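You operate a simulated robot arm through the tools that you are given. There is no shell and no other tool.

Carry out the task below with a simulated robot arm. There is one attempt and no reset: what you move stays moved.

JOB
Wipe up the pink spill under the slide, press lever locked first.
Fine: use the brown pad; lock before the slide moves, and the lock stays on; slide and pad end where they were. What is to be rubbed or washed off counts as gone when no trace of it is left.

Only the result counts: the job must be done as asked and must still hold three seconds after the hand-in. Knocking over, shifting, dropping, spilling or breaking anything else fails it.

ROBOT AND FRAMES
A 6-joint arm with a two-finger gripper, fixed in place. Base frame: the origin is on the floor under the middle of its stand, x ahead of it, y to its left, z up. Readings come in m, degrees, newtons and seconds.
It reaches about 1.417 m from its shoulder. Its first joint turns from -166.0 to 166.0 degrees. Payload 3.43 kg.
The tool frame sits at the grasp point between the pads (the TCP): z along the fingers, y along the line on which they close. The tips reach 0.02 m beyond it. The gripper opens to 0.19 m; its body begins 0.248 m behind the TCP.
Orientation is told as [roll, pitch, yaw] about the base's x, y, z axes, in that order, counted from this pose: with the fingers straight down and closing along the base's y, the tool's x points along the base's -x, its y along +y and its z along -z.

CONTROLS
- The arm moves only by the tool send_rows. Its argument "steps" is a list of rows, each a list of 3 entries, a list of its own where there are three numbers: the turn, a rotation vector about the base's x, y, z in units of 6 degrees (1.0 is 6 degrees), then the shift along the base's x, y, z in units of 50 mm (1.0 is 50 mm), then the finger opening in m, from 0 to 0.19. In form: [[[wx, wy, wz], [dx, dy, dz], jaw], ...]. A call has 1 to 20 rows; each row shifts and turns the commanded pose from where the row before left it. A call with a number of a shift or a turn outside -1 to 1 is refused whole. A row lasts 0.2 s, in which the tool goes at most 0.05 m and 8.6 degrees; a call with a longer step from one row to the next is refused whole, and so is a gripper value outside its range. Where a pose cannot be reached the arm comes as near as it can. A force on the tool above 50 N (or 10 N above the force at the start of the call, whichever is more), or a blocked arm, ends the call early, and 0.2 s more pass. Each finger travels about 0.153 m/s and halts on what it meets, pressing with about 22 N; the grip force reading is that of the motor and also rises with nothing between the fingers. The clock runs only during rows and for 0.2 s after the last one: add rows that do not move to give the fingers time. The reply holds the time, the measured pose of the TCP, the force on the tool along the base axes, the opening and the grip force, in the units named above and with some noise, with the torque about the TCP (base axes, N m) and any sound that the robot's microphone picked up.
- Cameras (640 x 400 px; columns grow to the right, rows downward): "scene" is fixed at [0.4104, 0.5053, 1.3814]; the picture's right is [-0.83, 0.56, 0.00], its down [-0.51, -0.75, -0.42] and it looks along [-0.23, -0.35, 0.91] (base axes); focal length 214 px, centre (320, 200). "wrist" rides on the gripper at [0.07, -0.008, -0.288] in the tool frame; the picture's right is [0.12, 0.99, 0.00], its down [-0.96, 0.12, -0.25] and it looks along [-0.25, 0.03, 0.97] (tool axes); focal length 261 px, centre (320, 200). There is no depth. A picture from a camera that has moved, and an enlarged one, comes with that camera's place and axes in the base frame and with its lens. The place of the scene camera against the robot may be out by one fixed shift of up to 0.018 m in any direction.
- camera(camera): a new picture of that camera. The clock stands still meanwhile.
- slide_trunk(by): moves the trunk up (or, below 0, down) by that many m; the arm rides with it, the base frame stays. It gives what a move gives, with no picture.
- zoom(camera, box): a new picture of the part [left, top, right, bottom] of that camera's present view, enlarged. The clock stands still meanwhile.
- close_job(): hands the job in; it is judged then, once.

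Nothing tells you positions but the pictures and the camera data. Unless the task says otherwise, let go and move clear before handing in.

The tools are called by a JSON object that holds its "api" and its "payload". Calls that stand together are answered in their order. send_rows: Moves the arm, as the interface text tells. Its arguments: {"type":"object","properties":{"steps":{"type":"array","items":{"type":"array"}}},"required":["steps"]} The other tools are called the same way: slide_trunk (by) moves the trunk up or down; camera (camera) takes a picture; zoom (camera, box) takes an enlarged picture of a part of a camera's view; close_job () hands the job in.

At the start:

```text
time_s: 0.0
ee_pos: [0.6098, 0.1756, 1.4245]
ee_rot: [0.0, 0.0, 0.0]
ft_force: [-0.1, -0.3, -1.2]
moment: [0.01, 0.03, -0.05]
opening: 0.1899
finger_force: 0.0
trunk travel left (down, up): [-0.325, 0.115]
```

scene: 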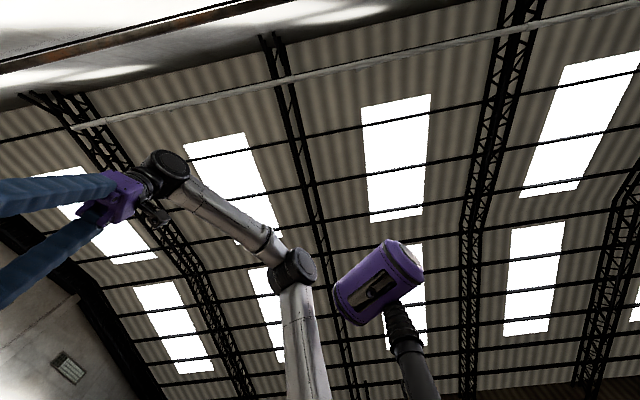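
wrist: 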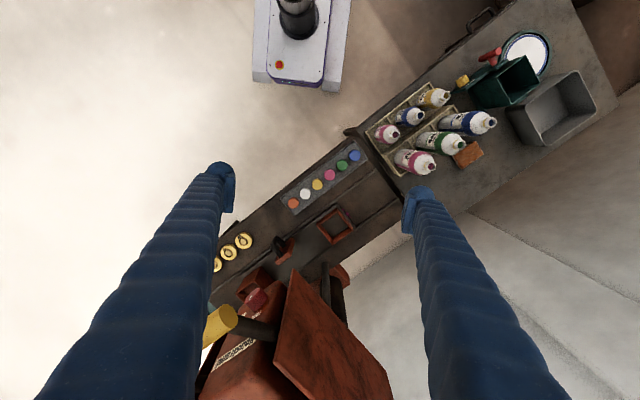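

I see a workbench below, with a reddish-brown press at its near end, bottles, bins and a small brown block (perhaps the pad). The scene camera looks up at the roof, so I will rely on the wrist camera and take enlarged views first.

{"api": "zoom", "payload": {"camera": "wrist", "box": [180, 220, 420, 400]}}

{"api": "zoom", "payload": {"camera": "wrist", "box": [340, 0, 640, 200]}}

{"api": "zoom", "payload": {"camera": "wrist", "box": [200, 120, 420, 260]}}

```text
2.22 times, centred on (300, 310) of wrist
camera zoom: at [0.5409, 0.1691, 1.7121], right [-0.12, 0.99, 0.0], down [0.96, 0.12, 0.25], along [0.25, 0.03, -0.97], focal length 579 px, centre (364, -44)
```

zoom: 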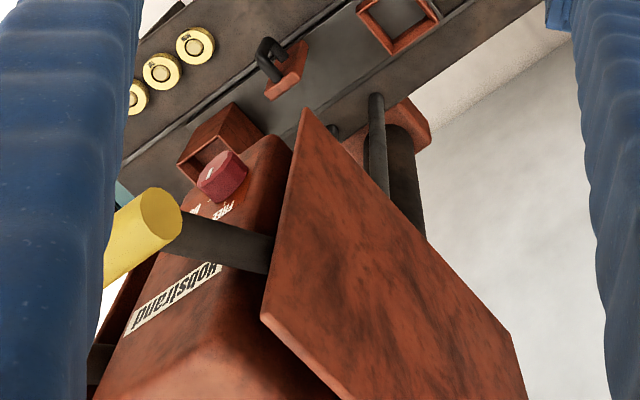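

```text
2.00 times, centred on (490, 100) of wrist
camera zoom: at [0.5409, 0.1691, 1.7121], right [-0.12, 0.99, 0.0], down [0.96, 0.12, 0.25], along [0.25, 0.03, -0.97], focal length 521 px, centre (-20, 400)
```

zoom: 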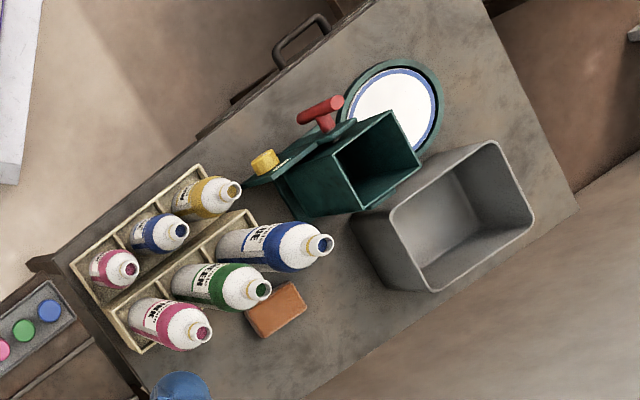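

```text
2.86 times, centred on (310, 190) of wrist
camera zoom: at [0.5409, 0.1691, 1.7121], right [-0.12, 0.99, 0.0], down [0.96, 0.12, 0.25], along [0.25, 0.03, -0.97], focal length 745 px, centre (349, 229)
```

zoom: 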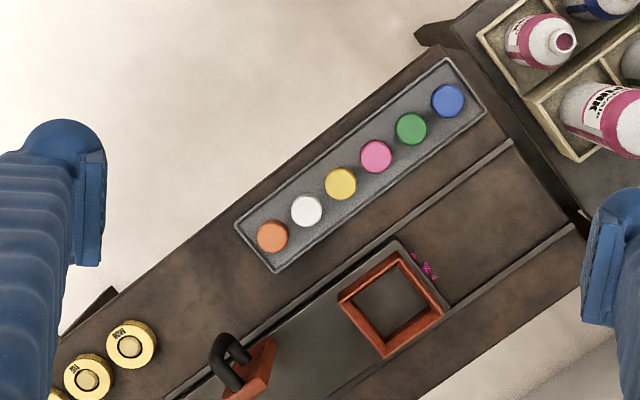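

The press stands farther out (+x) with a lever with a yellow grip, a red knob with "FREE" marking, and a slide plate with a red frame; pink peeks out at its end. I'll move sideways at the same height to get stereo on heights.

{"api": "send_rows", "payload": {"steps": [[[0, 0, 0], [0, 1, 0], 0.19], [[0, 0, 0], [0, 1, 0], 0.19], [[0, 0, 0], [0, 1, 0], 0.19], [[0, 0, 0], [0, 1, 0], 0.19], [[0, 0, 0], [0, 0, 0], 0.19]]}}

{"api": "camera", "payload": {"camera": "wrist"}}

```text
time_s: 1.2
ee_pos: [0.6102, 0.3765, 1.4276]
ee_rot: [0.0, 0.0, 0.1]
ft_force: [0.8, -0.5, -0.1]
moment: [0.08, -0.01, 0.02]
opening: 0.1902
finger_force: 0.0
trunk travel left (down, up): [-0.325, 0.115]
```

```text
taken
camera wrist: at [0.5415, 0.3692, 1.7149], right [-0.12, 0.99, 0.0], down [0.96, 0.11, 0.25], along [0.25, 0.03, -0.97], focal length 261 px, centre (320, 200)
```

wrist: 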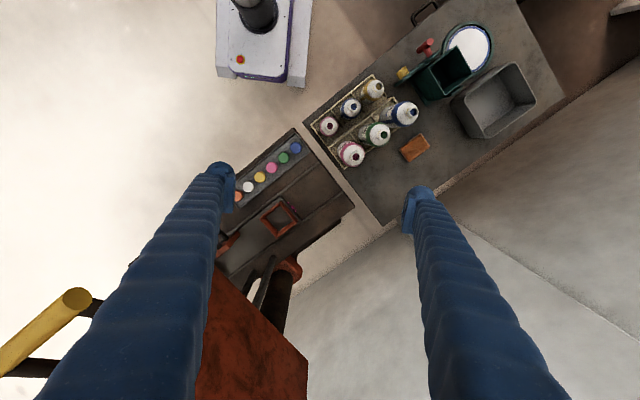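

Rough stereo puts the bench tops around z 0.75–0.8. I'll take enlarged views from here for more exact measures.

{"api": "zoom", "payload": {"camera": "wrist", "box": [220, 120, 380, 220]}}

{"api": "zoom", "payload": {"camera": "wrist", "box": [300, 20, 560, 182]}}

{"api": "zoom", "payload": {"camera": "wrist", "box": [200, 200, 360, 300]}}

```text
4.00 times, centred on (300, 170) of wrist
camera zoom: at [0.5415, 0.3692, 1.7149], right [-0.12, 0.99, 0.0], down [0.96, 0.11, 0.25], along [0.25, 0.03, -0.97], focal length 1043 px, centre (400, 320)
```

zoom: 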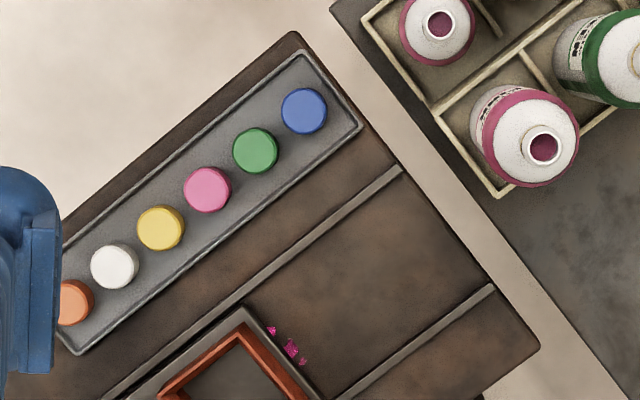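

```text
2.46 times, centred on (430, 101) of wrist
camera zoom: at [0.5415, 0.3692, 1.7149], right [-0.12, 0.99, 0.0], down [0.96, 0.11, 0.25], along [0.25, 0.03, -0.97], focal length 642 px, centre (49, 444)
```

zoom: 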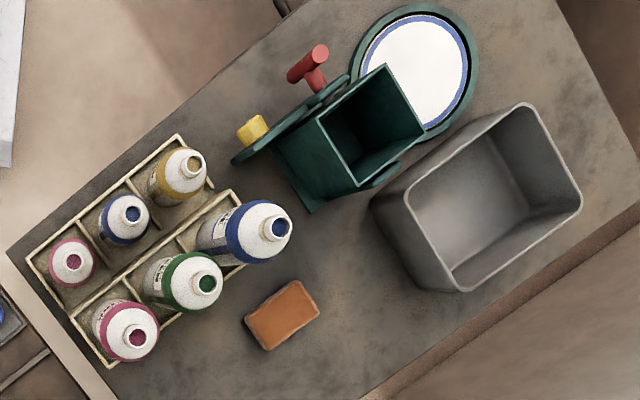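

```text
4.00 times, centred on (280, 250) of wrist
camera zoom: at [0.5415, 0.3692, 1.7149], right [-0.12, 0.99, 0.0], down [0.96, 0.11, 0.25], along [0.25, 0.03, -0.97], focal length 1043 px, centre (480, 0)
```

zoom: 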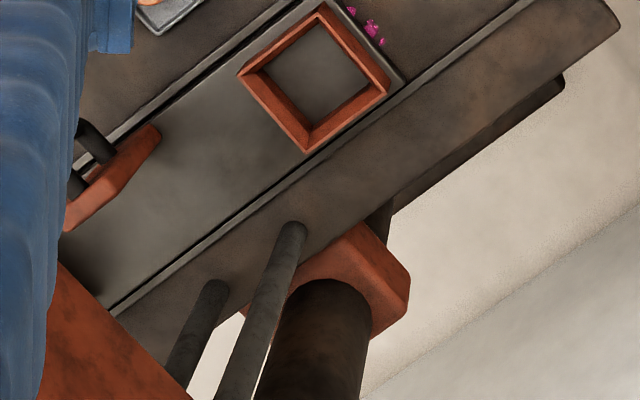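

The lever's yellow grip is high, about z 1.4 near (0.8, 0.07), so I keep away from it. I'll back off and tilt the camera toward the press front to read the lock markings.

{"api": "send_rows", "payload": {"steps": [[[0, 0, 0], [-1, 0, 0], 0.19], [[0, 0, 0], [-1, 0, 0.2], 0.19], [[0, -1, 0], [-0.5, -0.6, 0.2], 0.19], [[0, -1, 0], [-0.3, -0.6, 0.2], 0.19], [[0, -1, 0], [0, -0.6, 0.2], 0.19], [[0, -1, 0], [0, -0.6, 0.2], 0.19], [[0, -1, 0], [0, -0.6, 0], 0.19], [[0, 0, 0], [0, 0, 0], 0.19]]}}

{"api": "camera", "payload": {"camera": "wrist"}}

{"api": "camera", "payload": {"camera": "scene"}}

```text
refused: row 2 steps farther than a row can; nothing moved
```

```text
taken
camera wrist: at [0.5415, 0.3692, 1.7149], right [-0.12, 0.99, 0.0], down [0.96, 0.11, 0.25], along [0.25, 0.03, -0.97], focal length 261 px, centre (320, 200)
```

wrist: 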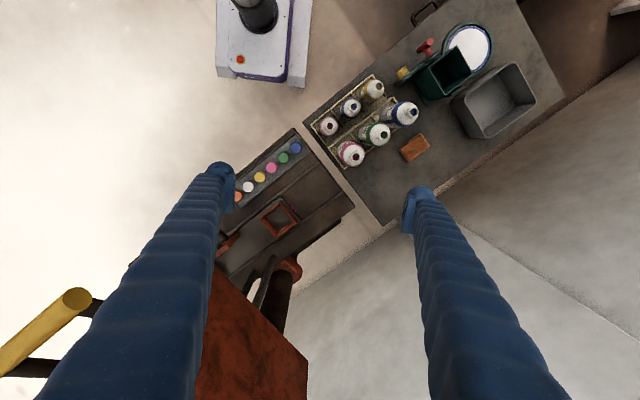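

```text
taken
```

scene: 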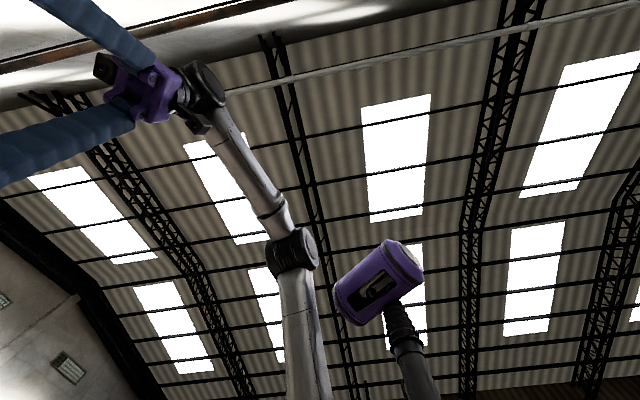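

Same view; the call was refused because one row was too long. I'll resend with shorter steps.

{"api": "send_rows", "payload": {"steps": [[[0, 0, 0], [-0.95, 0, 0], 0.19], [[0, 0, 0], [-0.9, 0, 0.2], 0.19], [[0, -1, 0], [-0.5, -0.6, 0.2], 0.19], [[0, -1, 0], [-0.3, -0.6, 0.2], 0.19], [[0, -1, 0], [0, -0.6, 0.2], 0.19], [[0, -1, 0], [0, -0.6, 0.2], 0.19], [[0, -1, 0], [0, -0.6, 0], 0.19], [[0, 0, 0], [0, 0, 0], 0.19]]}}

{"api": "camera", "payload": {"camera": "wrist"}}

```text
time_s: 3.0
ee_pos: [0.4786, 0.2279, 1.4751]
ee_rot: [0.0, -29.9, -0.1]
ft_force: [0.3, 0.2, 0.5]
moment: [-0.02, 0.11, 0.01]
opening: 0.1899
finger_force: 0.0
trunk travel left (down, up): [-0.325, 0.115]
```

```text
taken
camera wrist: at [0.2753, 0.221, 1.6889], right [-0.1, 0.99, -0.06], down [0.71, 0.12, 0.69], along [0.7, 0.03, -0.72], focal length 261 px, centre (320, 200)
```

wrist: 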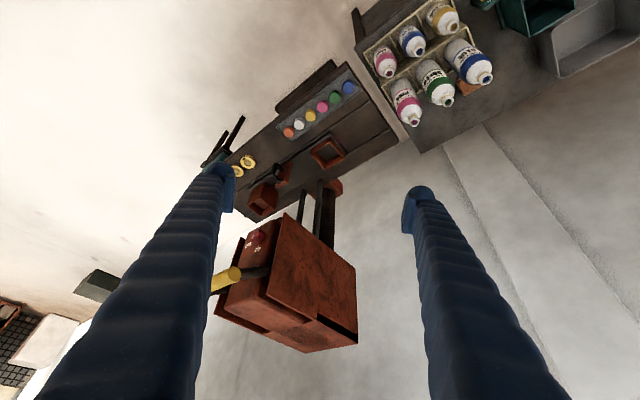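

The view is upside-down: the press head hangs on a rear column, with lever at −y side and a dark red knob on the robot-facing side. Enlarging it.

{"api": "zoom", "payload": {"camera": "wrist", "box": [200, 190, 380, 360]}}

{"api": "zoom", "payload": {"camera": "wrist", "box": [190, 70, 400, 220]}}

{"api": "zoom", "payload": {"camera": "wrist", "box": [230, 215, 290, 265]}}

```text
2.35 times, centred on (290, 275) of wrist
camera zoom: at [0.2753, 0.221, 1.6889], right [-0.1, 0.99, -0.06], down [0.71, 0.12, 0.69], along [0.7, 0.03, -0.72], focal length 613 px, centre (391, 24)
```

zoom: 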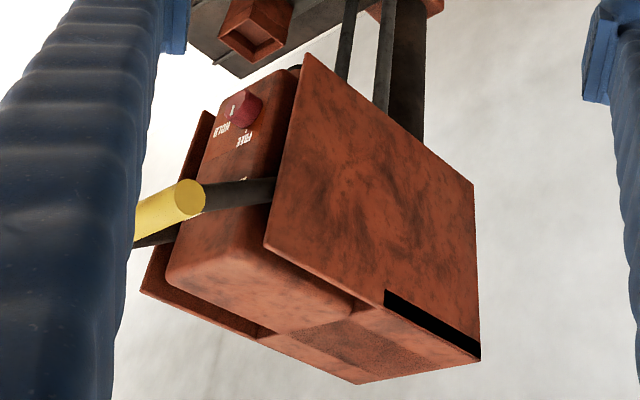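

```text
2.67 times, centred on (295, 145) of wrist
camera zoom: at [0.2753, 0.221, 1.6889], right [-0.1, 0.99, -0.06], down [0.71, 0.12, 0.69], along [0.7, 0.03, -0.72], focal length 695 px, centre (387, 347)
```

zoom: 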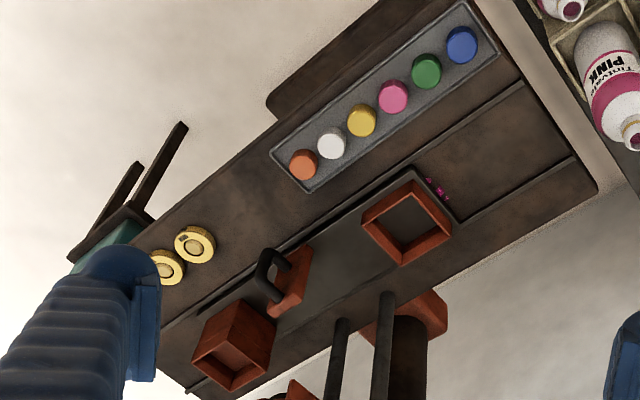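

```text
8.00 times, centred on (260, 240) of wrist
camera zoom: at [0.2753, 0.221, 1.6889], right [-0.1, 0.99, -0.06], down [0.71, 0.12, 0.69], along [0.7, 0.03, -0.72], focal length 2085 px, centre (800, -120)
```

zoom: 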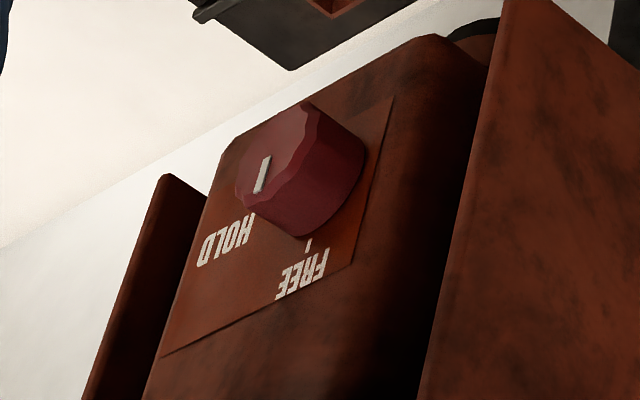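

The lock is a rotary knob near (0.90, 0.08, 1.23) with FREE and HOLD marks, facing the robot diagonally; the lever is a yoke with a yellow crossbar above it. I'll go around for a head-on view, staying clear of the lever.

{"api": "send_rows", "payload": {"steps": [[[0, 0, 0], [0.2, -0.95, 0], 0.19], [[0, 0, 0], [0.2, -0.95, 0], 0.19], [[0, 0, 0], [0.2, -0.95, 0], 0.19], [[0, 0, 0], [0.2, -0.95, 0], 0.19], [[0, 0, 0.9], [0.2, -0.95, 0], 0.19], [[0, 0, 0.9], [0.2, -0.95, 0], 0.19], [[0, 0, 0.9], [0.2, -0.95, 0], 0.19], [[0, 0, 0.9], [0.2, -0.95, 0], 0.19], [[0, 0, 0.9], [0.2, -0.95, 0], 0.19], [[0, 0, 1], [0, 0, 0], 0.19], [[0, 0, 1], [0, 0, 0], 0.19], [[0, 0, 1], [0, 0, 0], 0.19], [[0, 0, 0], [0, 0, 0], 0.19]]}}

{"api": "camera", "payload": {"camera": "wrist"}}

```text
time_s: 5.8
ee_pos: [0.5686, -0.2014, 1.4768]
ee_rot: [0.0, -30.0, 45.0]
ft_force: [-0.3, 0.3, 0.4]
moment: [0.05, 0.0, -0.01]
opening: 0.1901
finger_force: 0.1
trunk travel left (down, up): [-0.325, 0.115]
```

```text
taken
camera wrist: at [0.4299, -0.3518, 1.689], right [-0.78, 0.63, -0.06], down [0.42, 0.58, 0.7], along [0.47, 0.51, -0.72], focal length 261 px, centre (320, 200)
```

wrist: 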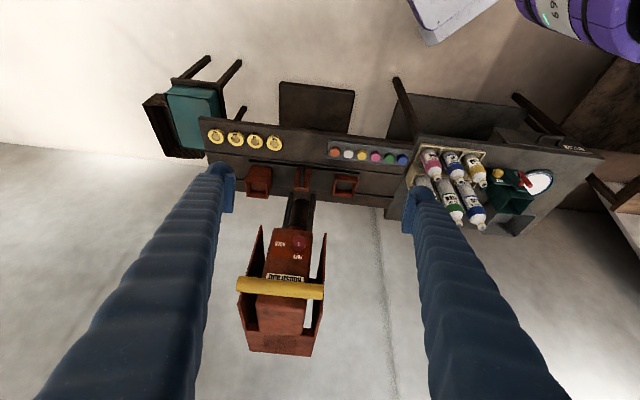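

Now the press is seen squarely from its front: knob on the head, crossbar across above it. Enlarging knob and slide.

{"api": "zoom", "payload": {"camera": "wrist", "box": [220, 210, 350, 360]}}

{"api": "zoom", "payload": {"camera": "wrist", "box": [195, 110, 425, 240]}}

{"api": "zoom", "payload": {"camera": "wrist", "box": [270, 220, 330, 260]}}

```text
2.67 times, centred on (285, 285) of wrist
camera zoom: at [0.4299, -0.3518, 1.689], right [-0.78, 0.63, -0.06], down [0.42, 0.58, 0.7], along [0.47, 0.51, -0.72], focal length 695 px, centre (413, -27)
```

zoom: 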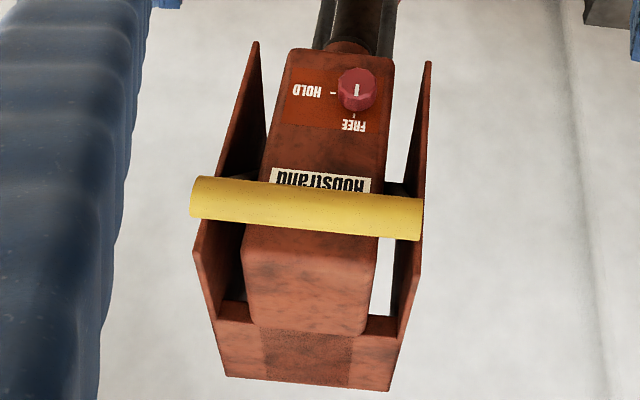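

```text
2.78 times, centred on (310, 175) of wrist
camera zoom: at [0.4299, -0.3518, 1.689], right [-0.78, 0.63, -0.06], down [0.42, 0.58, 0.7], along [0.47, 0.51, -0.72], focal length 725 px, centre (348, 270)
```

zoom: 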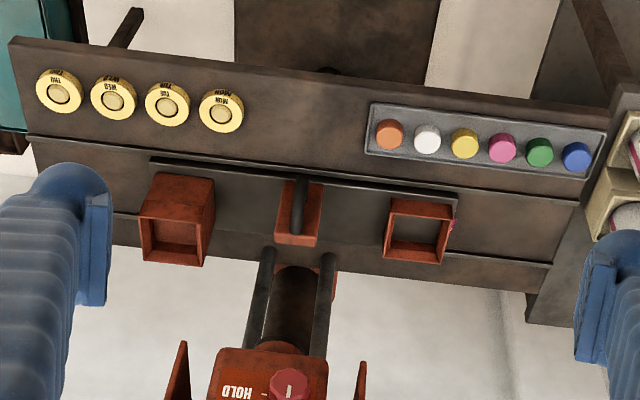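

```text
10.00 times, centred on (300, 240) of wrist
camera zoom: at [0.4299, -0.3518, 1.689], right [-0.78, 0.63, -0.06], down [0.42, 0.58, 0.7], along [0.47, 0.51, -0.72], focal length 2606 px, centre (520, -200)
```

zoom: 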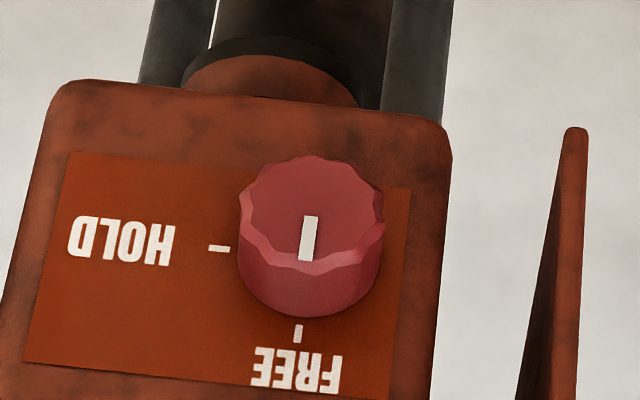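

The knob is a fluted round one, now pointing at FREE (up); HOLD is a quarter turn clockwise as seen by someone facing the panel. The slide plate has a handle in its middle and lies at about z 0.81. I'll level the tool toward the panel to see it head-on.

{"api": "send_rows", "payload": {"steps": [[[0.66, -0.66, 0], [-0.1, -0.1, -0.3], 0.19], [[0.66, -0.66, 0], [-0.1, -0.1, -0.3], 0.19], [[0.66, -0.66, 0], [-0.1, -0.1, -0.3], 0.19], [[0.66, -0.66, 0], [-0.1, -0.1, -0.3], 0.19], [[0.66, -0.66, 0], [-0.1, -0.1, -0.3], 0.19], [[0.66, -0.66, 0], [-0.1, -0.1, -0.3], 0.19], [[0.66, -0.66, 0], [0, 0, -0.3], 0.19], [[0.66, -0.66, 0], [0, 0, -0.3], 0.19], [[0, 0, 0], [0, 0, 0], 0.19]]}}

{"api": "camera", "payload": {"camera": "wrist"}}

{"api": "camera", "payload": {"camera": "scene"}}

```text
time_s: 7.8
ee_pos: [0.5385, -0.2315, 1.3541]
ee_rot: [-0.1, -74.9, 45.0]
ft_force: [-0.4, 0.0, -0.1]
moment: [0.03, -0.01, -0.02]
opening: 0.19
finger_force: 0.0
trunk travel left (down, up): [-0.325, 0.115]
```

```text
taken
camera wrist: at [0.3352, -0.4449, 1.362], right [-0.72, 0.68, -0.12], down [-0.07, 0.09, 0.99], along [0.69, 0.73, -0.02], focal length 261 px, centre (320, 200)
```

wrist: 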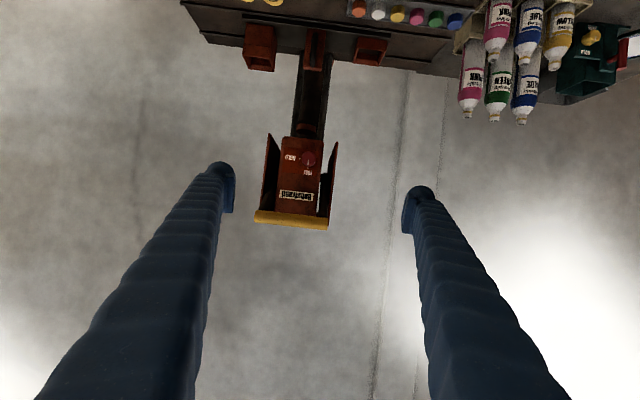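

```text
taken
```

scene: 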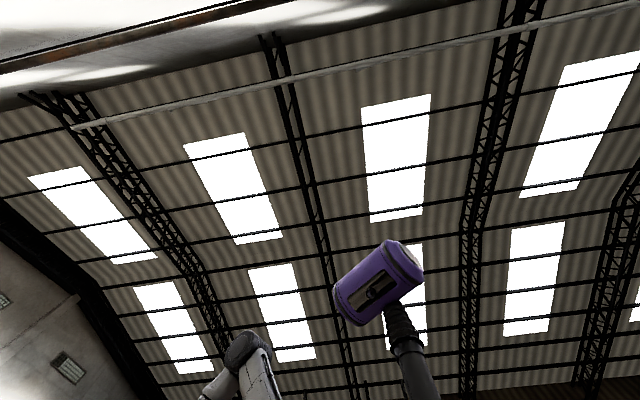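

{"api": "zoom", "payload": {"camera": "wrist", "box": [240, 120, 350, 240]}}

{"api": "zoom", "payload": {"camera": "wrist", "box": [180, 0, 480, 140]}}

{"api": "zoom", "payload": {"camera": "wrist", "box": [275, 135, 335, 185]}}

```text
3.33 times, centred on (295, 180) of wrist
camera zoom: at [0.3352, -0.4449, 1.362], right [-0.72, 0.68, -0.12], down [-0.07, 0.09, 0.99], along [0.69, 0.73, -0.02], focal length 869 px, centre (403, 267)
```

zoom: 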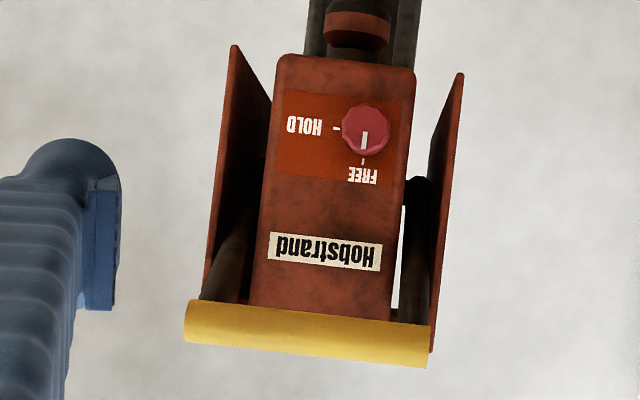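

```text
2.13 times, centred on (330, 70) of wrist
camera zoom: at [0.3352, -0.4449, 1.362], right [-0.72, 0.68, -0.12], down [-0.07, 0.09, 0.99], along [0.69, 0.73, -0.02], focal length 556 px, centre (299, 477)
```

zoom: 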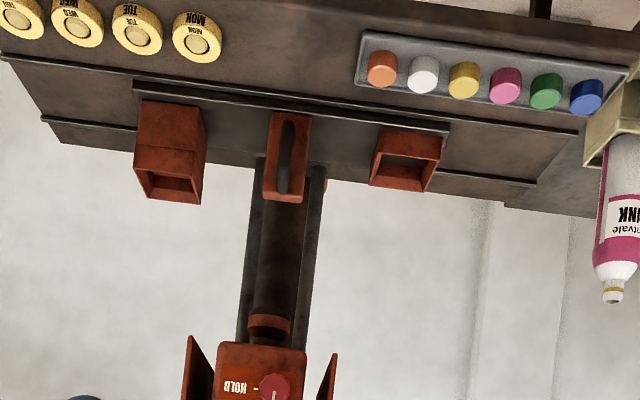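

```text
8.00 times, centred on (305, 160) of wrist
camera zoom: at [0.3352, -0.4449, 1.362], right [-0.72, 0.68, -0.12], down [-0.07, 0.09, 0.99], along [0.69, 0.73, -0.02], focal length 2085 px, centre (440, 520)
```

zoom: 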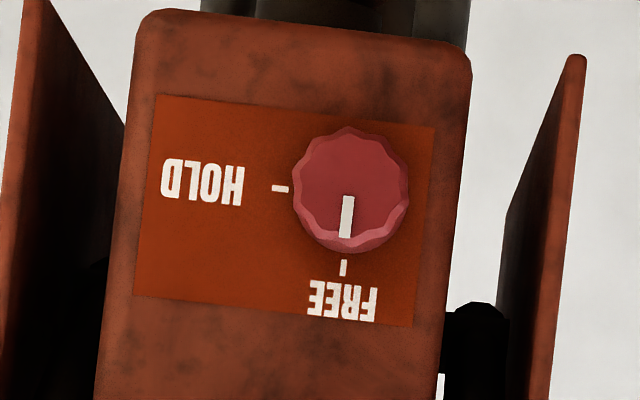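

The knob face centre triangulates to about (0.882, 0.068, 1.239), its axis is horizontal along roughly (0.71, 0.71, 0), it's about 41 mm wide and sticks out 25 mm. I'll come to a standoff 0.2 m or so in front of it with the tool level and check there.

{"api": "send_rows", "payload": {"steps": [[[0.59, -0.59, 0], [0.6, 0.46, -0.4], 0.15], [[0.59, -0.59, 0], [0.6, 0.46, -0.4], 0.13], [[0.59, -0.59, 0], [0.6, 0.46, -0.4], 0.1], [[0, 0, 0], [0.6, 0.46, -0.4], 0.08], [[0, 0, 0], [0.6, 0.46, -0.4], 0.07], [[0, 0, 0], [0.67, 0.51, -0.32], 0.07], [[0, 0, 0], [0, 0, 0], 0.07], [[0, 0, 0], [0, 0, 0], 0.07]]}}

{"api": "camera", "payload": {"camera": "wrist"}}

```text
time_s: 9.6
ee_pos: [0.7331, -0.0994, 1.2485]
ee_rot: [45.9, -89.4, -0.7]
ft_force: [0.9, 0.6, -0.3]
moment: [-0.02, -0.01, 0.0]
opening: 0.07
finger_force: 0.0
out of reach, approached as far as the arm can: row 5, 6
trunk travel left (down, up): [-0.325, 0.115]
```

```text
taken
camera wrist: at [0.5364, -0.3075, 1.18], right [-0.71, 0.7, -0.11], down [-0.25, -0.09, 0.96], along [0.66, 0.71, 0.24], focal length 261 px, centre (320, 200)
```

wrist: 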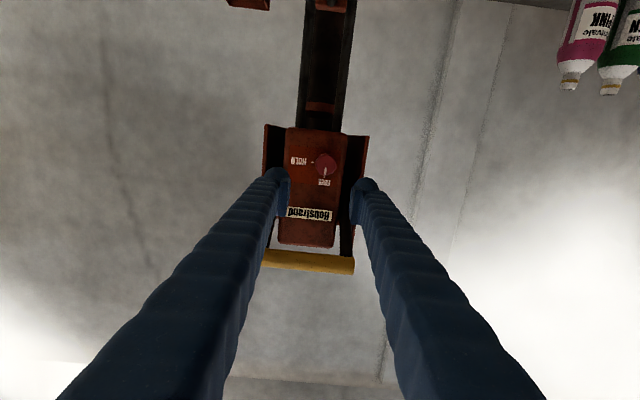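

The arm stopped ~1.5 cm short of the commanded standoff ("out of reach"), so I check the arm's configuration before going further.

{"api": "camera", "payload": {"camera": "scene"}}

{"api": "zoom", "payload": {"camera": "wrist", "box": [240, 100, 400, 280]}}

```text
taken
```

scene: 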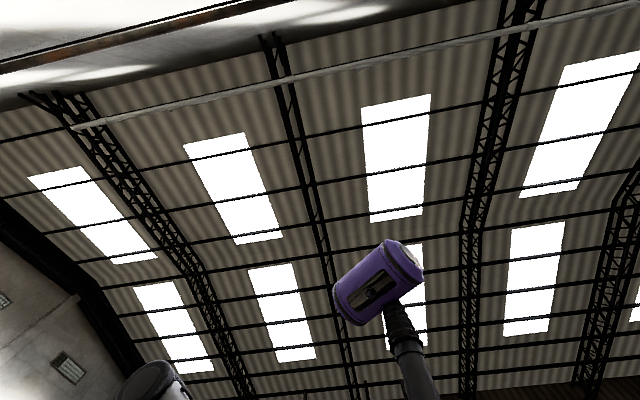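

```text
2.22 times, centred on (320, 190) of wrist
camera zoom: at [0.5364, -0.3075, 1.18], right [-0.71, 0.7, -0.11], down [-0.25, -0.09, 0.96], along [0.66, 0.71, 0.24], focal length 579 px, centre (320, 222)
```

zoom: 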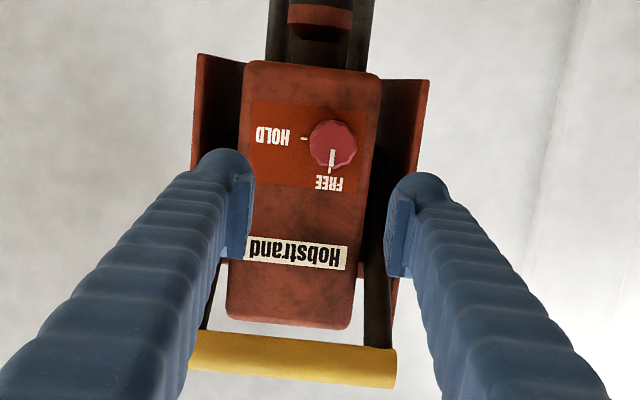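

Tool is near a wrist singularity here (tool axis almost parallel to a wrist axis); moving forward should ease it. I'll advance carefully to about 0.1 m in front of the panel and check the pose.

{"api": "send_rows", "payload": {"steps": [[[0, 0, 0], [0.4, 0.44, 0], 0.07], [[0, 0, 0], [0.4, 0.44, 0], 0.07], [[0, 0, 0], [0.4, 0.44, 0], 0.07], [[0, 0, 0], [0.4, 0.44, 0], 0.07], [[0, 0, 0], [0.4, 0.44, 0], 0.07], [[0, 0, 0], [0, 0, 0], 0.07], [[0, 0, 0], [0, 0, 0], 0.07]]}}

{"api": "zoom", "payload": {"camera": "wrist", "box": [220, 60, 420, 260]}}

```text
time_s: 11.2
ee_pos: [0.8308, 0.01, 1.2487]
ee_rot: [12.3, -89.9, 32.5]
ft_force: [-0.6, 1.0, -0.5]
moment: [0.01, 0.01, 0.08]
opening: 0.0698
finger_force: 0.0
trunk travel left (down, up): [-0.325, 0.115]
```

```text
2.00 times, centred on (320, 160) of wrist
camera zoom: at [0.6343, -0.1976, 1.1793], right [-0.7, 0.7, -0.12], down [-0.25, -0.09, 0.96], along [0.67, 0.71, 0.24], focal length 521 px, centre (320, 280)
```

zoom: 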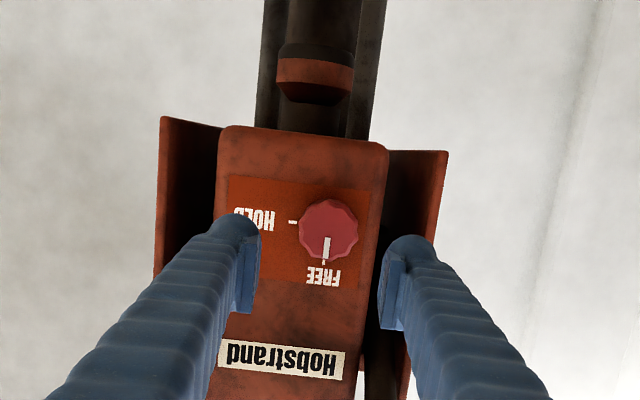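

Visual check matches the calculation: I'm ~6 mm to the viewer's right and ~11 mm high of the knob axis. I'll correct, move to just in front of the knob, and rehearse the quarter turn in the air to be sure the arm can do it.

{"api": "send_rows", "payload": {"steps": [[[0, 0, 0], [0.2, 0.28, -0.12], 0.07], [[0, 0, 0], [0.2, 0.28, -0.11], 0.07], [[0, 0, 0], [0, 0, 0], 0.07], [[0.707, 0.707, 0], [0, 0, 0], 0.07], [[0.707, 0.707, 0], [0, 0, 0], 0.07], [[0.707, 0.707, 0], [0, 0, 0], 0.07], [[0.707, 0.707, 0], [0, 0, 0], 0.07], [[0.707, 0.707, 0], [0, 0, 0], 0.07], [[0.707, 0.707, 0], [0, 0, 0], 0.07], [[0.707, 0.707, 0], [0, 0, 0], 0.07], [[0.707, 0.707, 0], [0, 0, 0], 0.07], [[0.707, 0.707, 0], [0, 0, 0], 0.07], [[0.707, 0.707, 0], [0, 0, 0], 0.07], [[0.707, 0.707, 0], [0, 0, 0], 0.07], [[0.707, 0.707, 0], [0, 0, 0], 0.07], [[0.707, 0.707, 0], [0, 0, 0], 0.07], [[0.707, 0.707, 0], [0, 0, 0], 0.07], [[0.707, 0.707, 0], [0, 0, 0], 0.07], [[0, 0, 0], [0, 0, 0], 0.07]]}}

{"api": "camera", "payload": {"camera": "wrist"}}

```text
time_s: 15.2
ee_pos: [0.8504, 0.0376, 1.2371]
ee_rot: [90.0, 0.1, -44.9]
ft_force: [0.1, -0.3, -0.5]
moment: [0.02, -0.03, 0.0]
opening: 0.0698
finger_force: 0.1
trunk travel left (down, up): [-0.325, 0.115]
```

```text
taken
camera wrist: at [0.5989, -0.1156, 1.2282], right [-0.08, 0.08, 0.99], down [0.51, -0.85, 0.11], along [0.86, 0.51, 0.03], focal length 261 px, centre (320, 200)
```

wrist: 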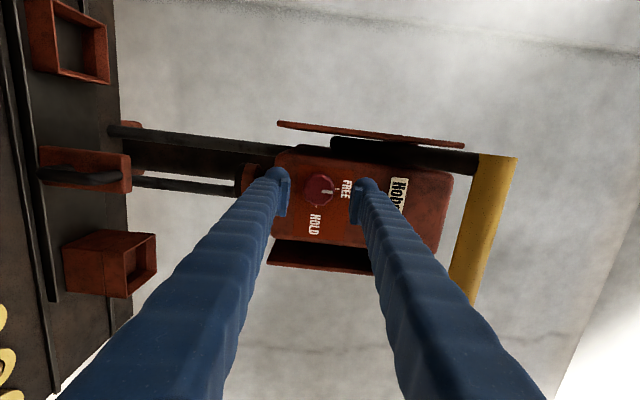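

The quarter turn is reachable and the knob sits right on my tool axis. Now I turn back, advance onto the knob and check before gripping.

{"api": "send_rows", "payload": {"steps": [[[-0.707, -0.707, 0], [0, 0, 0], 0.07], [[-0.707, -0.707, 0], [0, 0, 0], 0.07], [[-0.707, -0.707, 0], [0, 0, 0], 0.07], [[-0.707, -0.707, 0], [0, 0, 0], 0.07], [[-0.707, -0.707, 0], [0, 0, 0], 0.07], [[-0.707, -0.707, 0], [0, 0, 0], 0.07], [[-0.707, -0.707, 0], [0, 0, 0], 0.07], [[-0.707, -0.707, 0], [0, 0, 0], 0.07], [[-0.707, -0.707, 0], [0, 0, 0], 0.07], [[-0.707, -0.707, 0], [0, 0, 0], 0.07], [[-0.707, -0.707, 0], [0, 0, 0], 0.07], [[-0.707, -0.707, 0], [0, 0, 0], 0.07], [[-0.707, -0.707, 0], [0, 0, 0], 0.07], [[-0.707, -0.707, 0], [0, 0, 0], 0.07], [[-0.707, -0.707, 0], [0, 0, 0], 0.07], [[0, 0, 0], [0, 0, 0], 0.07], [[0, 0, 0], [0.28, 0.28, 0], 0.07], [[0, 0, 0], [0.28, 0.28, 0], 0.07], [[0, 0, 0], [0, 0, 0], 0.07]]}}

{"api": "zoom", "payload": {"camera": "wrist", "box": [240, 120, 400, 220]}}

```text
time_s: 19.2
ee_pos: [0.88, 0.0642, 1.2369]
ee_rot: [6.7, -89.8, 38.3]
ft_force: [1.2, 0.2, 0.3]
moment: [-0.02, -0.02, 0.02]
opening: 0.0697
finger_force: 0.0
trunk travel left (down, up): [-0.325, 0.115]
```

```text
4.00 times, centred on (320, 170) of wrist
camera zoom: at [0.6823, -0.144, 1.1676], right [-0.7, 0.7, -0.12], down [-0.25, -0.09, 0.96], along [0.67, 0.71, 0.24], focal length 1043 px, centre (320, 320)
```

zoom: 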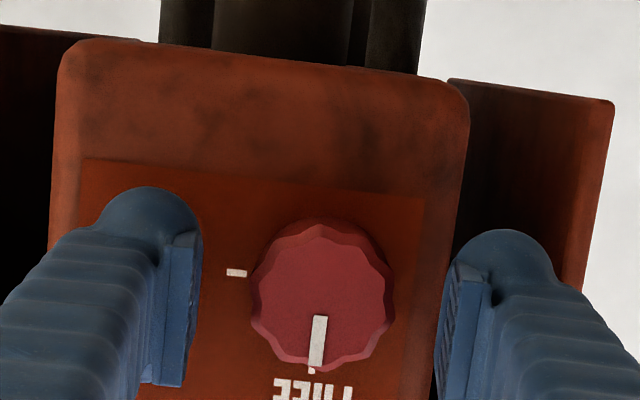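

The knob sits centred between the fingertips. Closing on it now.

{"api": "send_rows", "payload": {"steps": [[[0, 0, 0], [0, 0, 0], 0.05], [[0, 0, 0], [0, 0, 0], 0.03], [[0, 0, 0], [0, 0, 0], 0.03], [[0, 0, 0], [0, 0, 0], 0.03]]}}

{"api": "zoom", "payload": {"camera": "wrist", "box": [240, 120, 400, 220]}}

```text
time_s: 20.2
ee_pos: [0.8791, 0.0651, 1.2367]
ee_rot: [9.7, -89.7, 35.4]
ft_force: [-2.4, 0.4, -1.4]
moment: [-0.01, 0.01, 0.06]
opening: 0.0405
finger_force: 44.9
trunk travel left (down, up): [-0.325, 0.115]
```

```text
4.00 times, centred on (320, 170) of wrist
camera zoom: at [0.682, -0.1439, 1.1675], right [-0.7, 0.7, -0.12], down [-0.25, -0.09, 0.96], along [0.67, 0.71, 0.24], focal length 1043 px, centre (320, 320)
```

zoom: 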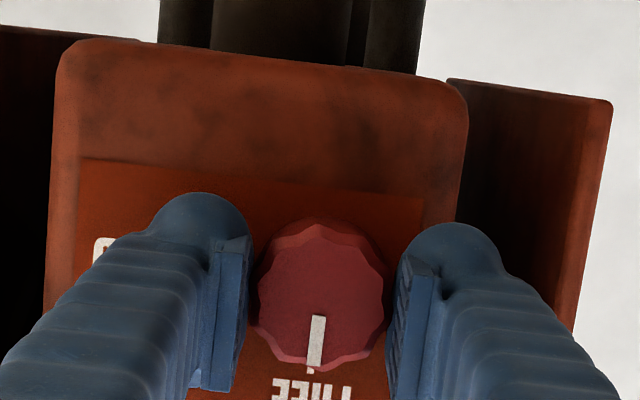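

Gripped at 40.5 mm with little side force. Turning the first half, about 48° clockwise.

{"api": "send_rows", "payload": {"steps": [[[0.707, 0.707, 0], [0, 0, 0], 0.03], [[0.707, 0.707, 0], [0, 0, 0], 0.03], [[0.707, 0.707, 0], [0, 0, 0], 0.03], [[0.707, 0.707, 0], [0, 0, 0], 0.03], [[0.707, 0.707, 0], [0, 0, 0], 0.03], [[0.707, 0.707, 0], [0, 0, 0], 0.03], [[0.707, 0.707, 0], [0, 0, 0], 0.03], [[0.707, 0.707, 0], [0, 0, 0], 0.03]]}}

{"api": "zoom", "payload": {"camera": "wrist", "box": [240, 120, 400, 220]}}

```text
time_s: 22.0
ee_pos: [0.8801, 0.0647, 1.236]
ee_rot: [89.8, -41.8, -44.9]
ft_force: [13.1, -17.3, -2.5]
moment: [-0.09, 0.02, -0.17]
opening: 0.0406
finger_force: 44.9
trunk travel left (down, up): [-0.325, 0.115]
```

```text
4.00 times, centred on (320, 170) of wrist
camera zoom: at [0.6442, -0.1058, 1.1835], right [-0.53, 0.53, 0.66], down [0.28, -0.63, 0.73], along [0.8, 0.57, 0.18], focal length 1043 px, centre (320, 320)
```

zoom: 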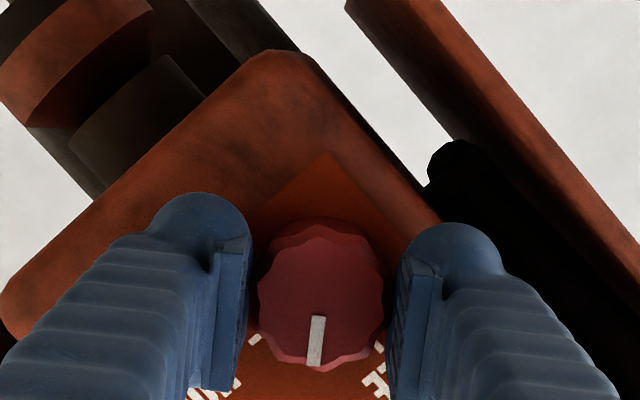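

The knob turns with the fingers (pointer stays put between them). A side force of ~20 N shows a ~1 mm offset; I'll ease that and finish the turn to 90°.

{"api": "send_rows", "payload": {"steps": [[[0.707, 0.707, 0], [0.014, -0.014, 0], 0.03], [[0.707, 0.707, 0], [0, 0, 0], 0.03], [[0.707, 0.707, 0], [0, 0, 0], 0.03], [[0.707, 0.707, 0], [0, 0, 0], 0.03], [[0.707, 0.707, 0], [0, 0, 0], 0.03], [[0.707, 0.707, 0], [0, 0, 0], 0.03], [[0.707, 0.707, 0], [0, 0, 0], 0.03], [[0, 0, 0], [0, 0, 0], 0.03]]}}

{"api": "zoom", "payload": {"camera": "wrist", "box": [240, 120, 400, 220]}}

```text
time_s: 23.8
ee_pos: [0.8812, 0.0643, 1.2354]
ee_rot: [89.8, 0.1, -45.0]
ft_force: [-5.2, -24.1, -25.7]
moment: [-0.28, -0.06, -0.12]
opening: 0.0408
finger_force: 44.3
trunk travel left (down, up): [-0.325, 0.115]
```

```text
4.00 times, centred on (320, 170) of wrist
camera zoom: at [0.6284, -0.0901, 1.2273], right [-0.08, 0.08, 0.99], down [0.51, -0.85, 0.11], along [0.86, 0.51, 0.03], focal length 1043 px, centre (320, 320)
```

zoom: 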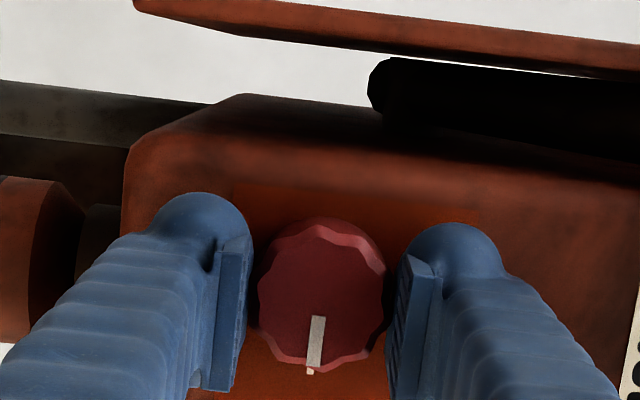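

The pointer now lines up with the HOLD tick. I open the fingers, back away, and check it.

{"api": "send_rows", "payload": {"steps": [[[0, 0, 0], [0, 0, 0], 0.06], [[0, 0, 0], [0, 0, 0], 0.08], [[0, 0, 0], [0, 0, 0], 0.08], [[0, 0, 0], [-0.3, -0.3, 0], 0.08], [[0, 0, 0], [-0.5, -0.5, 0], 0.08], [[0, 0, 0], [-0.5, -0.5, 0], 0.08], [[0, 0, 0], [0, 0, 0], 0.08]]}}

{"api": "zoom", "payload": {"camera": "wrist", "box": [240, 120, 400, 260]}}

{"api": "camera", "payload": {"camera": "wrist"}}

```text
time_s: 25.4
ee_pos: [0.817, 0.0, 1.2367]
ee_rot: [90.1, -0.1, -44.8]
ft_force: [-0.7, 0.4, -0.1]
moment: [-0.02, 0.0, 0.07]
opening: 0.0798
finger_force: 0.0
trunk travel left (down, up): [-0.325, 0.115]
```

```text
2.86 times, centred on (320, 190) of wrist
camera zoom: at [0.5642, -0.1533, 1.2286], right [-0.08, 0.08, 0.99], down [0.51, -0.85, 0.12], along [0.86, 0.51, 0.03], focal length 745 px, centre (320, 229)
```

zoom: 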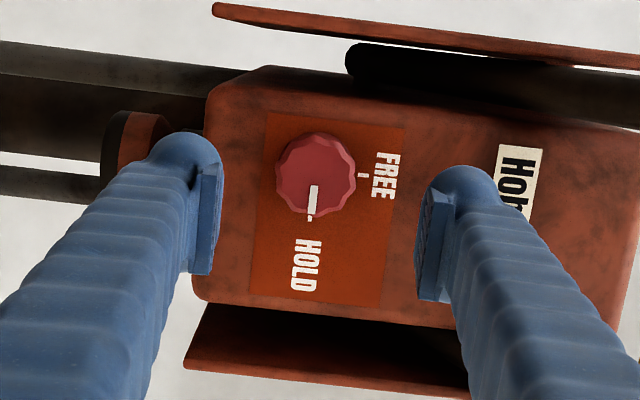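

```text
taken
camera wrist: at [0.5642, -0.1533, 1.2286], right [-0.08, 0.08, 0.99], down [0.51, -0.85, 0.12], along [0.86, 0.51, 0.03], focal length 261 px, centre (320, 200)
```

wrist: 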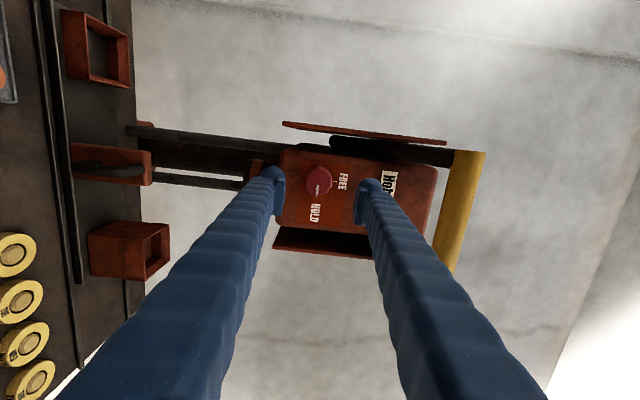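

The pointer is exactly on HOLD: lever locked. Next is the slide: its black arch handle lies under the head and its bar faces me, so I'll back off, lower, and pitch the tool ~45° to look at the handle.

{"api": "send_rows", "payload": {"steps": [[[-0.707, -0.707, 0], [-0.1, -0.1, -0.1], 0.08], [[-0.707, -0.707, 0], [-0.1, -0.1, -0.1], 0.08], [[-0.707, -0.707, 0], [-0.1, -0.1, -0.1], 0.08], [[-0.707, -0.707, 0], [-0.1, -0.1, -0.2], 0.08], [[-0.707, -0.707, 0], [-0.1, -0.1, -0.2], 0.08], [[-0.707, -0.707, 0], [-0.1, -0.1, -0.2], 0.08], [[-0.707, -0.707, 0], [-0.1, -0.1, -0.2], 0.08], [[-0.707, -0.707, 0], [0, 0, -0.2], 0.08], [[-0.707, -0.707, 0], [0, 0, -0.2], 0.08], [[-0.707, -0.707, 0], [0, 0, -0.2], 0.08], [[-0.707, -0.707, 0], [0, 0, -0.2], 0.08], [[-0.707, -0.707, 0], [0, 0, -0.1], 0.08], [[-0.707, -0.707, 0], [0, 0, -0.1], 0.08], [[-0.707, -0.707, 0], [0, 0, 0], 0.08], [[-0.707, -0.707, 0], [0, 0, 0], 0.08], [[0, 0, 0], [0, 0, 0], 0.08]]}}

{"api": "send_rows", "payload": {"steps": [[[-0.66, 0.66, 0], [0, 0, 0], 0.08], [[-0.66, 0.66, 0], [0, 0, 0], 0.08], [[-0.66, 0.66, 0], [0, 0, 0], 0.08], [[-0.66, 0.66, 0], [0, 0, 0], 0.08], [[-0.66, 0.66, 0], [0, 0, 0], 0.08], [[-0.66, 0.66, 0], [0, 0, 0], 0.08], [[-0.66, 0.66, 0], [0, 0, 0], 0.08], [[-0.66, 0.66, 0], [0, 0, 0], 0.08], [[0, 0, 0], [0, 0, 0], 0.08]]}}

{"api": "camera", "payload": {"camera": "wrist"}}

```text
time_s: 28.8
ee_pos: [0.8173, -0.0625, 1.1519]
ee_rot: [59.4, -88.6, -13.3]
ft_force: [-0.2, -0.2, 0.2]
moment: [0.01, 0.0, -0.01]
opening: 0.0799
finger_force: 0.1
out of reach, approached as far as the arm can: row 14, 15
trunk travel left (down, up): [-0.325, 0.115]
```

```text
time_s: 30.8
ee_pos: [0.817, -0.0619, 1.1516]
ee_rot: [-0.1, -44.9, 44.8]
ft_force: [-0.2, 1.0, -0.6]
moment: [-0.03, 0.01, 0.01]
opening: 0.0801
finger_force: 0.0
trunk travel left (down, up): [-0.325, 0.115]
```

```text
taken
camera wrist: at [0.6446, -0.2458, 1.3057], right [-0.76, 0.64, -0.08], down [0.28, 0.44, 0.85], along [0.59, 0.63, -0.51], focal length 261 px, centre (320, 200)
```

wrist: 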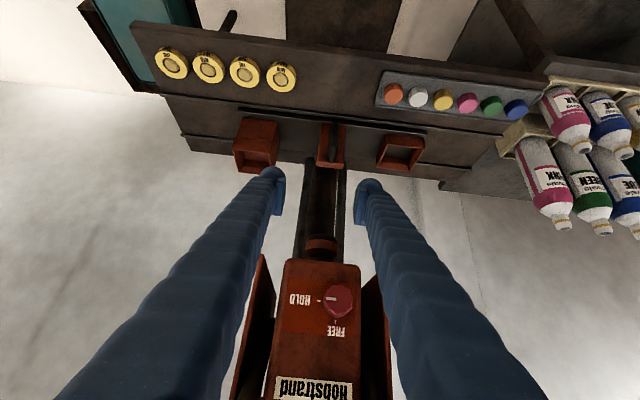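

Good view of the whole slide from the front, with the lock still on HOLD. Enlarging the handle and slide ends for measuring.

{"api": "zoom", "payload": {"camera": "wrist", "box": [220, 90, 440, 190]}}

{"api": "zoom", "payload": {"camera": "wrist", "box": [290, 100, 370, 180]}}

{"api": "zoom", "payload": {"camera": "wrist", "box": [365, 110, 445, 180]}}

```text
2.91 times, centred on (330, 140) of wrist
camera zoom: at [0.6446, -0.2458, 1.3057], right [-0.76, 0.64, -0.08], down [0.28, 0.44, 0.85], along [0.59, 0.63, -0.51], focal length 758 px, centre (291, 374)
```

zoom: 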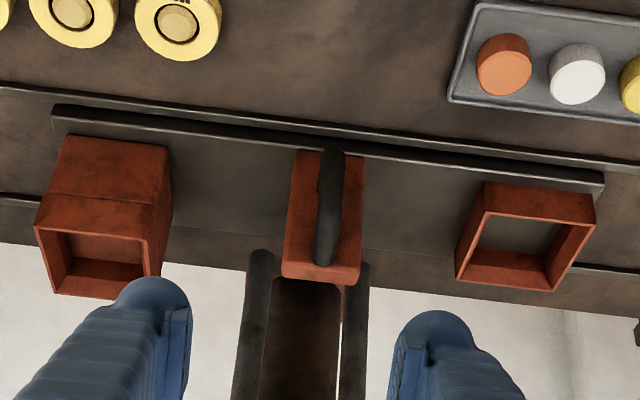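

```text
5.00 times, centred on (330, 140) of wrist
camera zoom: at [0.6446, -0.2458, 1.3057], right [-0.76, 0.64, -0.08], down [0.28, 0.44, 0.85], along [0.59, 0.63, -0.51], focal length 1303 px, centre (270, 500)
```

zoom: 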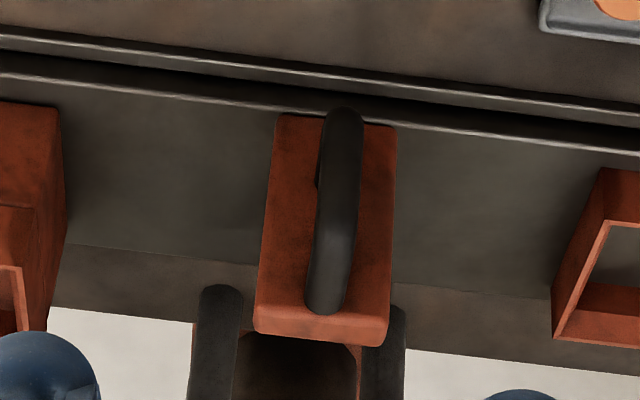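

```text
5.71 times, centred on (405, 145) of wrist
camera zoom: at [0.6446, -0.2458, 1.3057], right [-0.76, 0.64, -0.08], down [0.28, 0.44, 0.85], along [0.59, 0.63, -0.51], focal length 1489 px, centre (-166, 514)
```

zoom: 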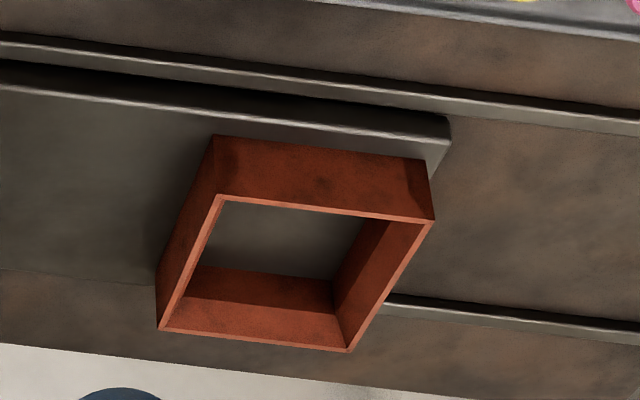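

The slide carries two nests and, between them, a red block with a black bar handle that I can grip from the front with fingers either side along the rails. I'll go halfway toward it for better measurements.

{"api": "send_rows", "payload": {"steps": [[[0, 0, 0], [0.4, 0.53, -0.73], 0.08], [[0, 0, 0], [0.4, 0.53, -0.73], 0.08], [[0, 0, 0], [0.4, 0.53, -0.73], 0.08], [[0, 0, 0], [0, 0, 0], 0.08]]}}

{"api": "camera", "payload": {"camera": "wrist"}}

{"api": "zoom", "payload": {"camera": "wrist", "box": [270, 90, 390, 210]}}

```text
time_s: 31.8
ee_pos: [0.8759, 0.0165, 1.0472]
ee_rot: [-0.1, -45.0, 45.0]
ft_force: [0.0, 0.1, 0.7]
moment: [-0.07, 0.01, -0.05]
opening: 0.0799
finger_force: 0.1
trunk travel left (down, up): [-0.325, 0.115]
```

```text
taken
camera wrist: at [0.7042, -0.1679, 1.1998], right [-0.76, 0.64, -0.09], down [0.28, 0.44, 0.86], along [0.59, 0.63, -0.51], focal length 261 px, centre (320, 200)
```

wrist: 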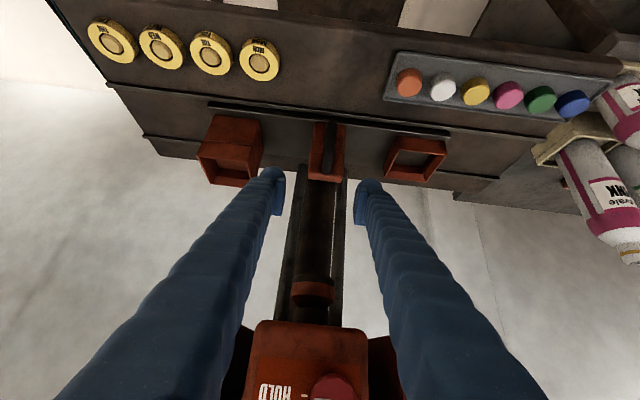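

```text
3.33 times, centred on (330, 150) of wrist
camera zoom: at [0.7042, -0.1679, 1.1998], right [-0.76, 0.64, -0.09], down [0.28, 0.44, 0.86], along [0.59, 0.63, -0.51], focal length 869 px, centre (287, 367)
```

zoom: 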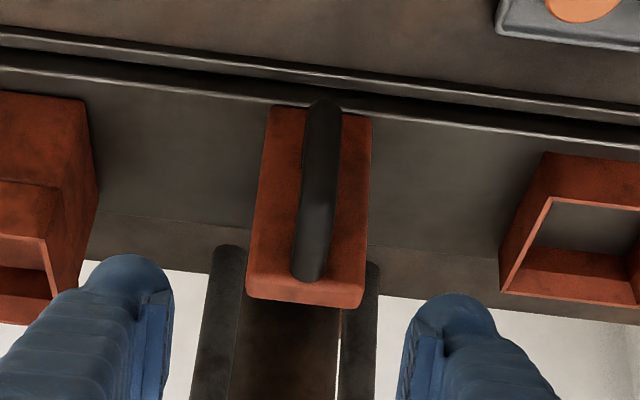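

The handle looks like an upright bracket with a vertical bar on its front face. To pin down its position I'll shift sideways along the rails for a proper baseline.

{"api": "send_rows", "payload": {"steps": [[[0, 0, 0], [0.6, -0.6, 0], 0.08], [[0, 0, 0], [0.6, -0.6, 0], 0.08], [[0, 0, 0], [0.6, -0.6, 0], 0.08], [[0, 0, 0], [0.6, -0.6, 0], 0.08], [[0, 0, 0], [0, 0, 0], 0.08]]}}

{"api": "camera", "payload": {"camera": "wrist"}}

{"api": "zoom", "payload": {"camera": "wrist", "box": [340, 60, 480, 200]}}

```text
time_s: 33.0
ee_pos: [0.9974, -0.1034, 1.0446]
ee_rot: [0.2, -45.0, 44.8]
ft_force: [-1.0, -1.4, -0.5]
moment: [0.02, 0.01, 0.01]
opening: 0.08
finger_force: 0.0
trunk travel left (down, up): [-0.325, 0.115]
```

```text
taken
camera wrist: at [0.8258, -0.2872, 1.1976], right [-0.76, 0.64, -0.08], down [0.28, 0.44, 0.86], along [0.59, 0.63, -0.51], focal length 261 px, centre (320, 200)
```

wrist: 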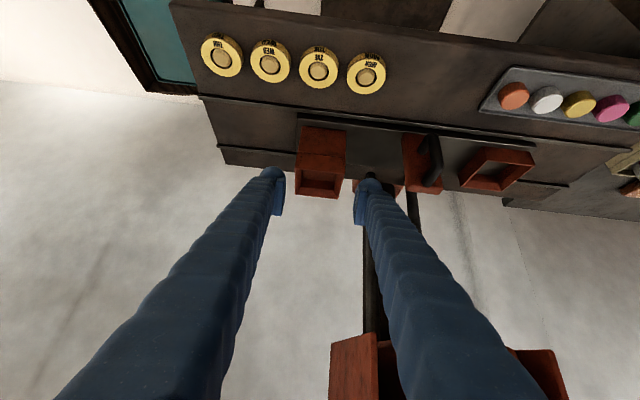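

```text
2.86 times, centred on (410, 130) of wrist
camera zoom: at [0.8258, -0.2872, 1.1976], right [-0.76, 0.64, -0.08], down [0.28, 0.44, 0.86], along [0.59, 0.63, -0.51], focal length 745 px, centre (63, 400)
```

zoom: 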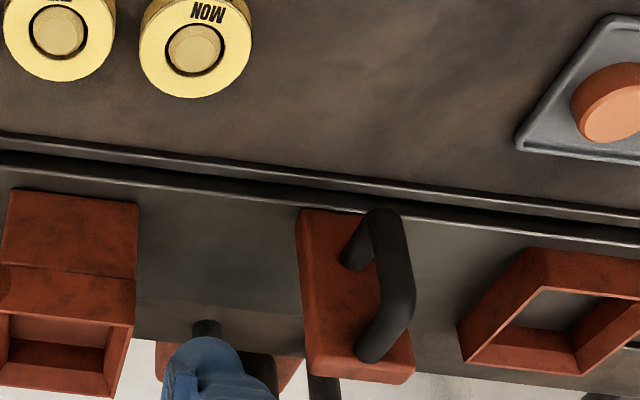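

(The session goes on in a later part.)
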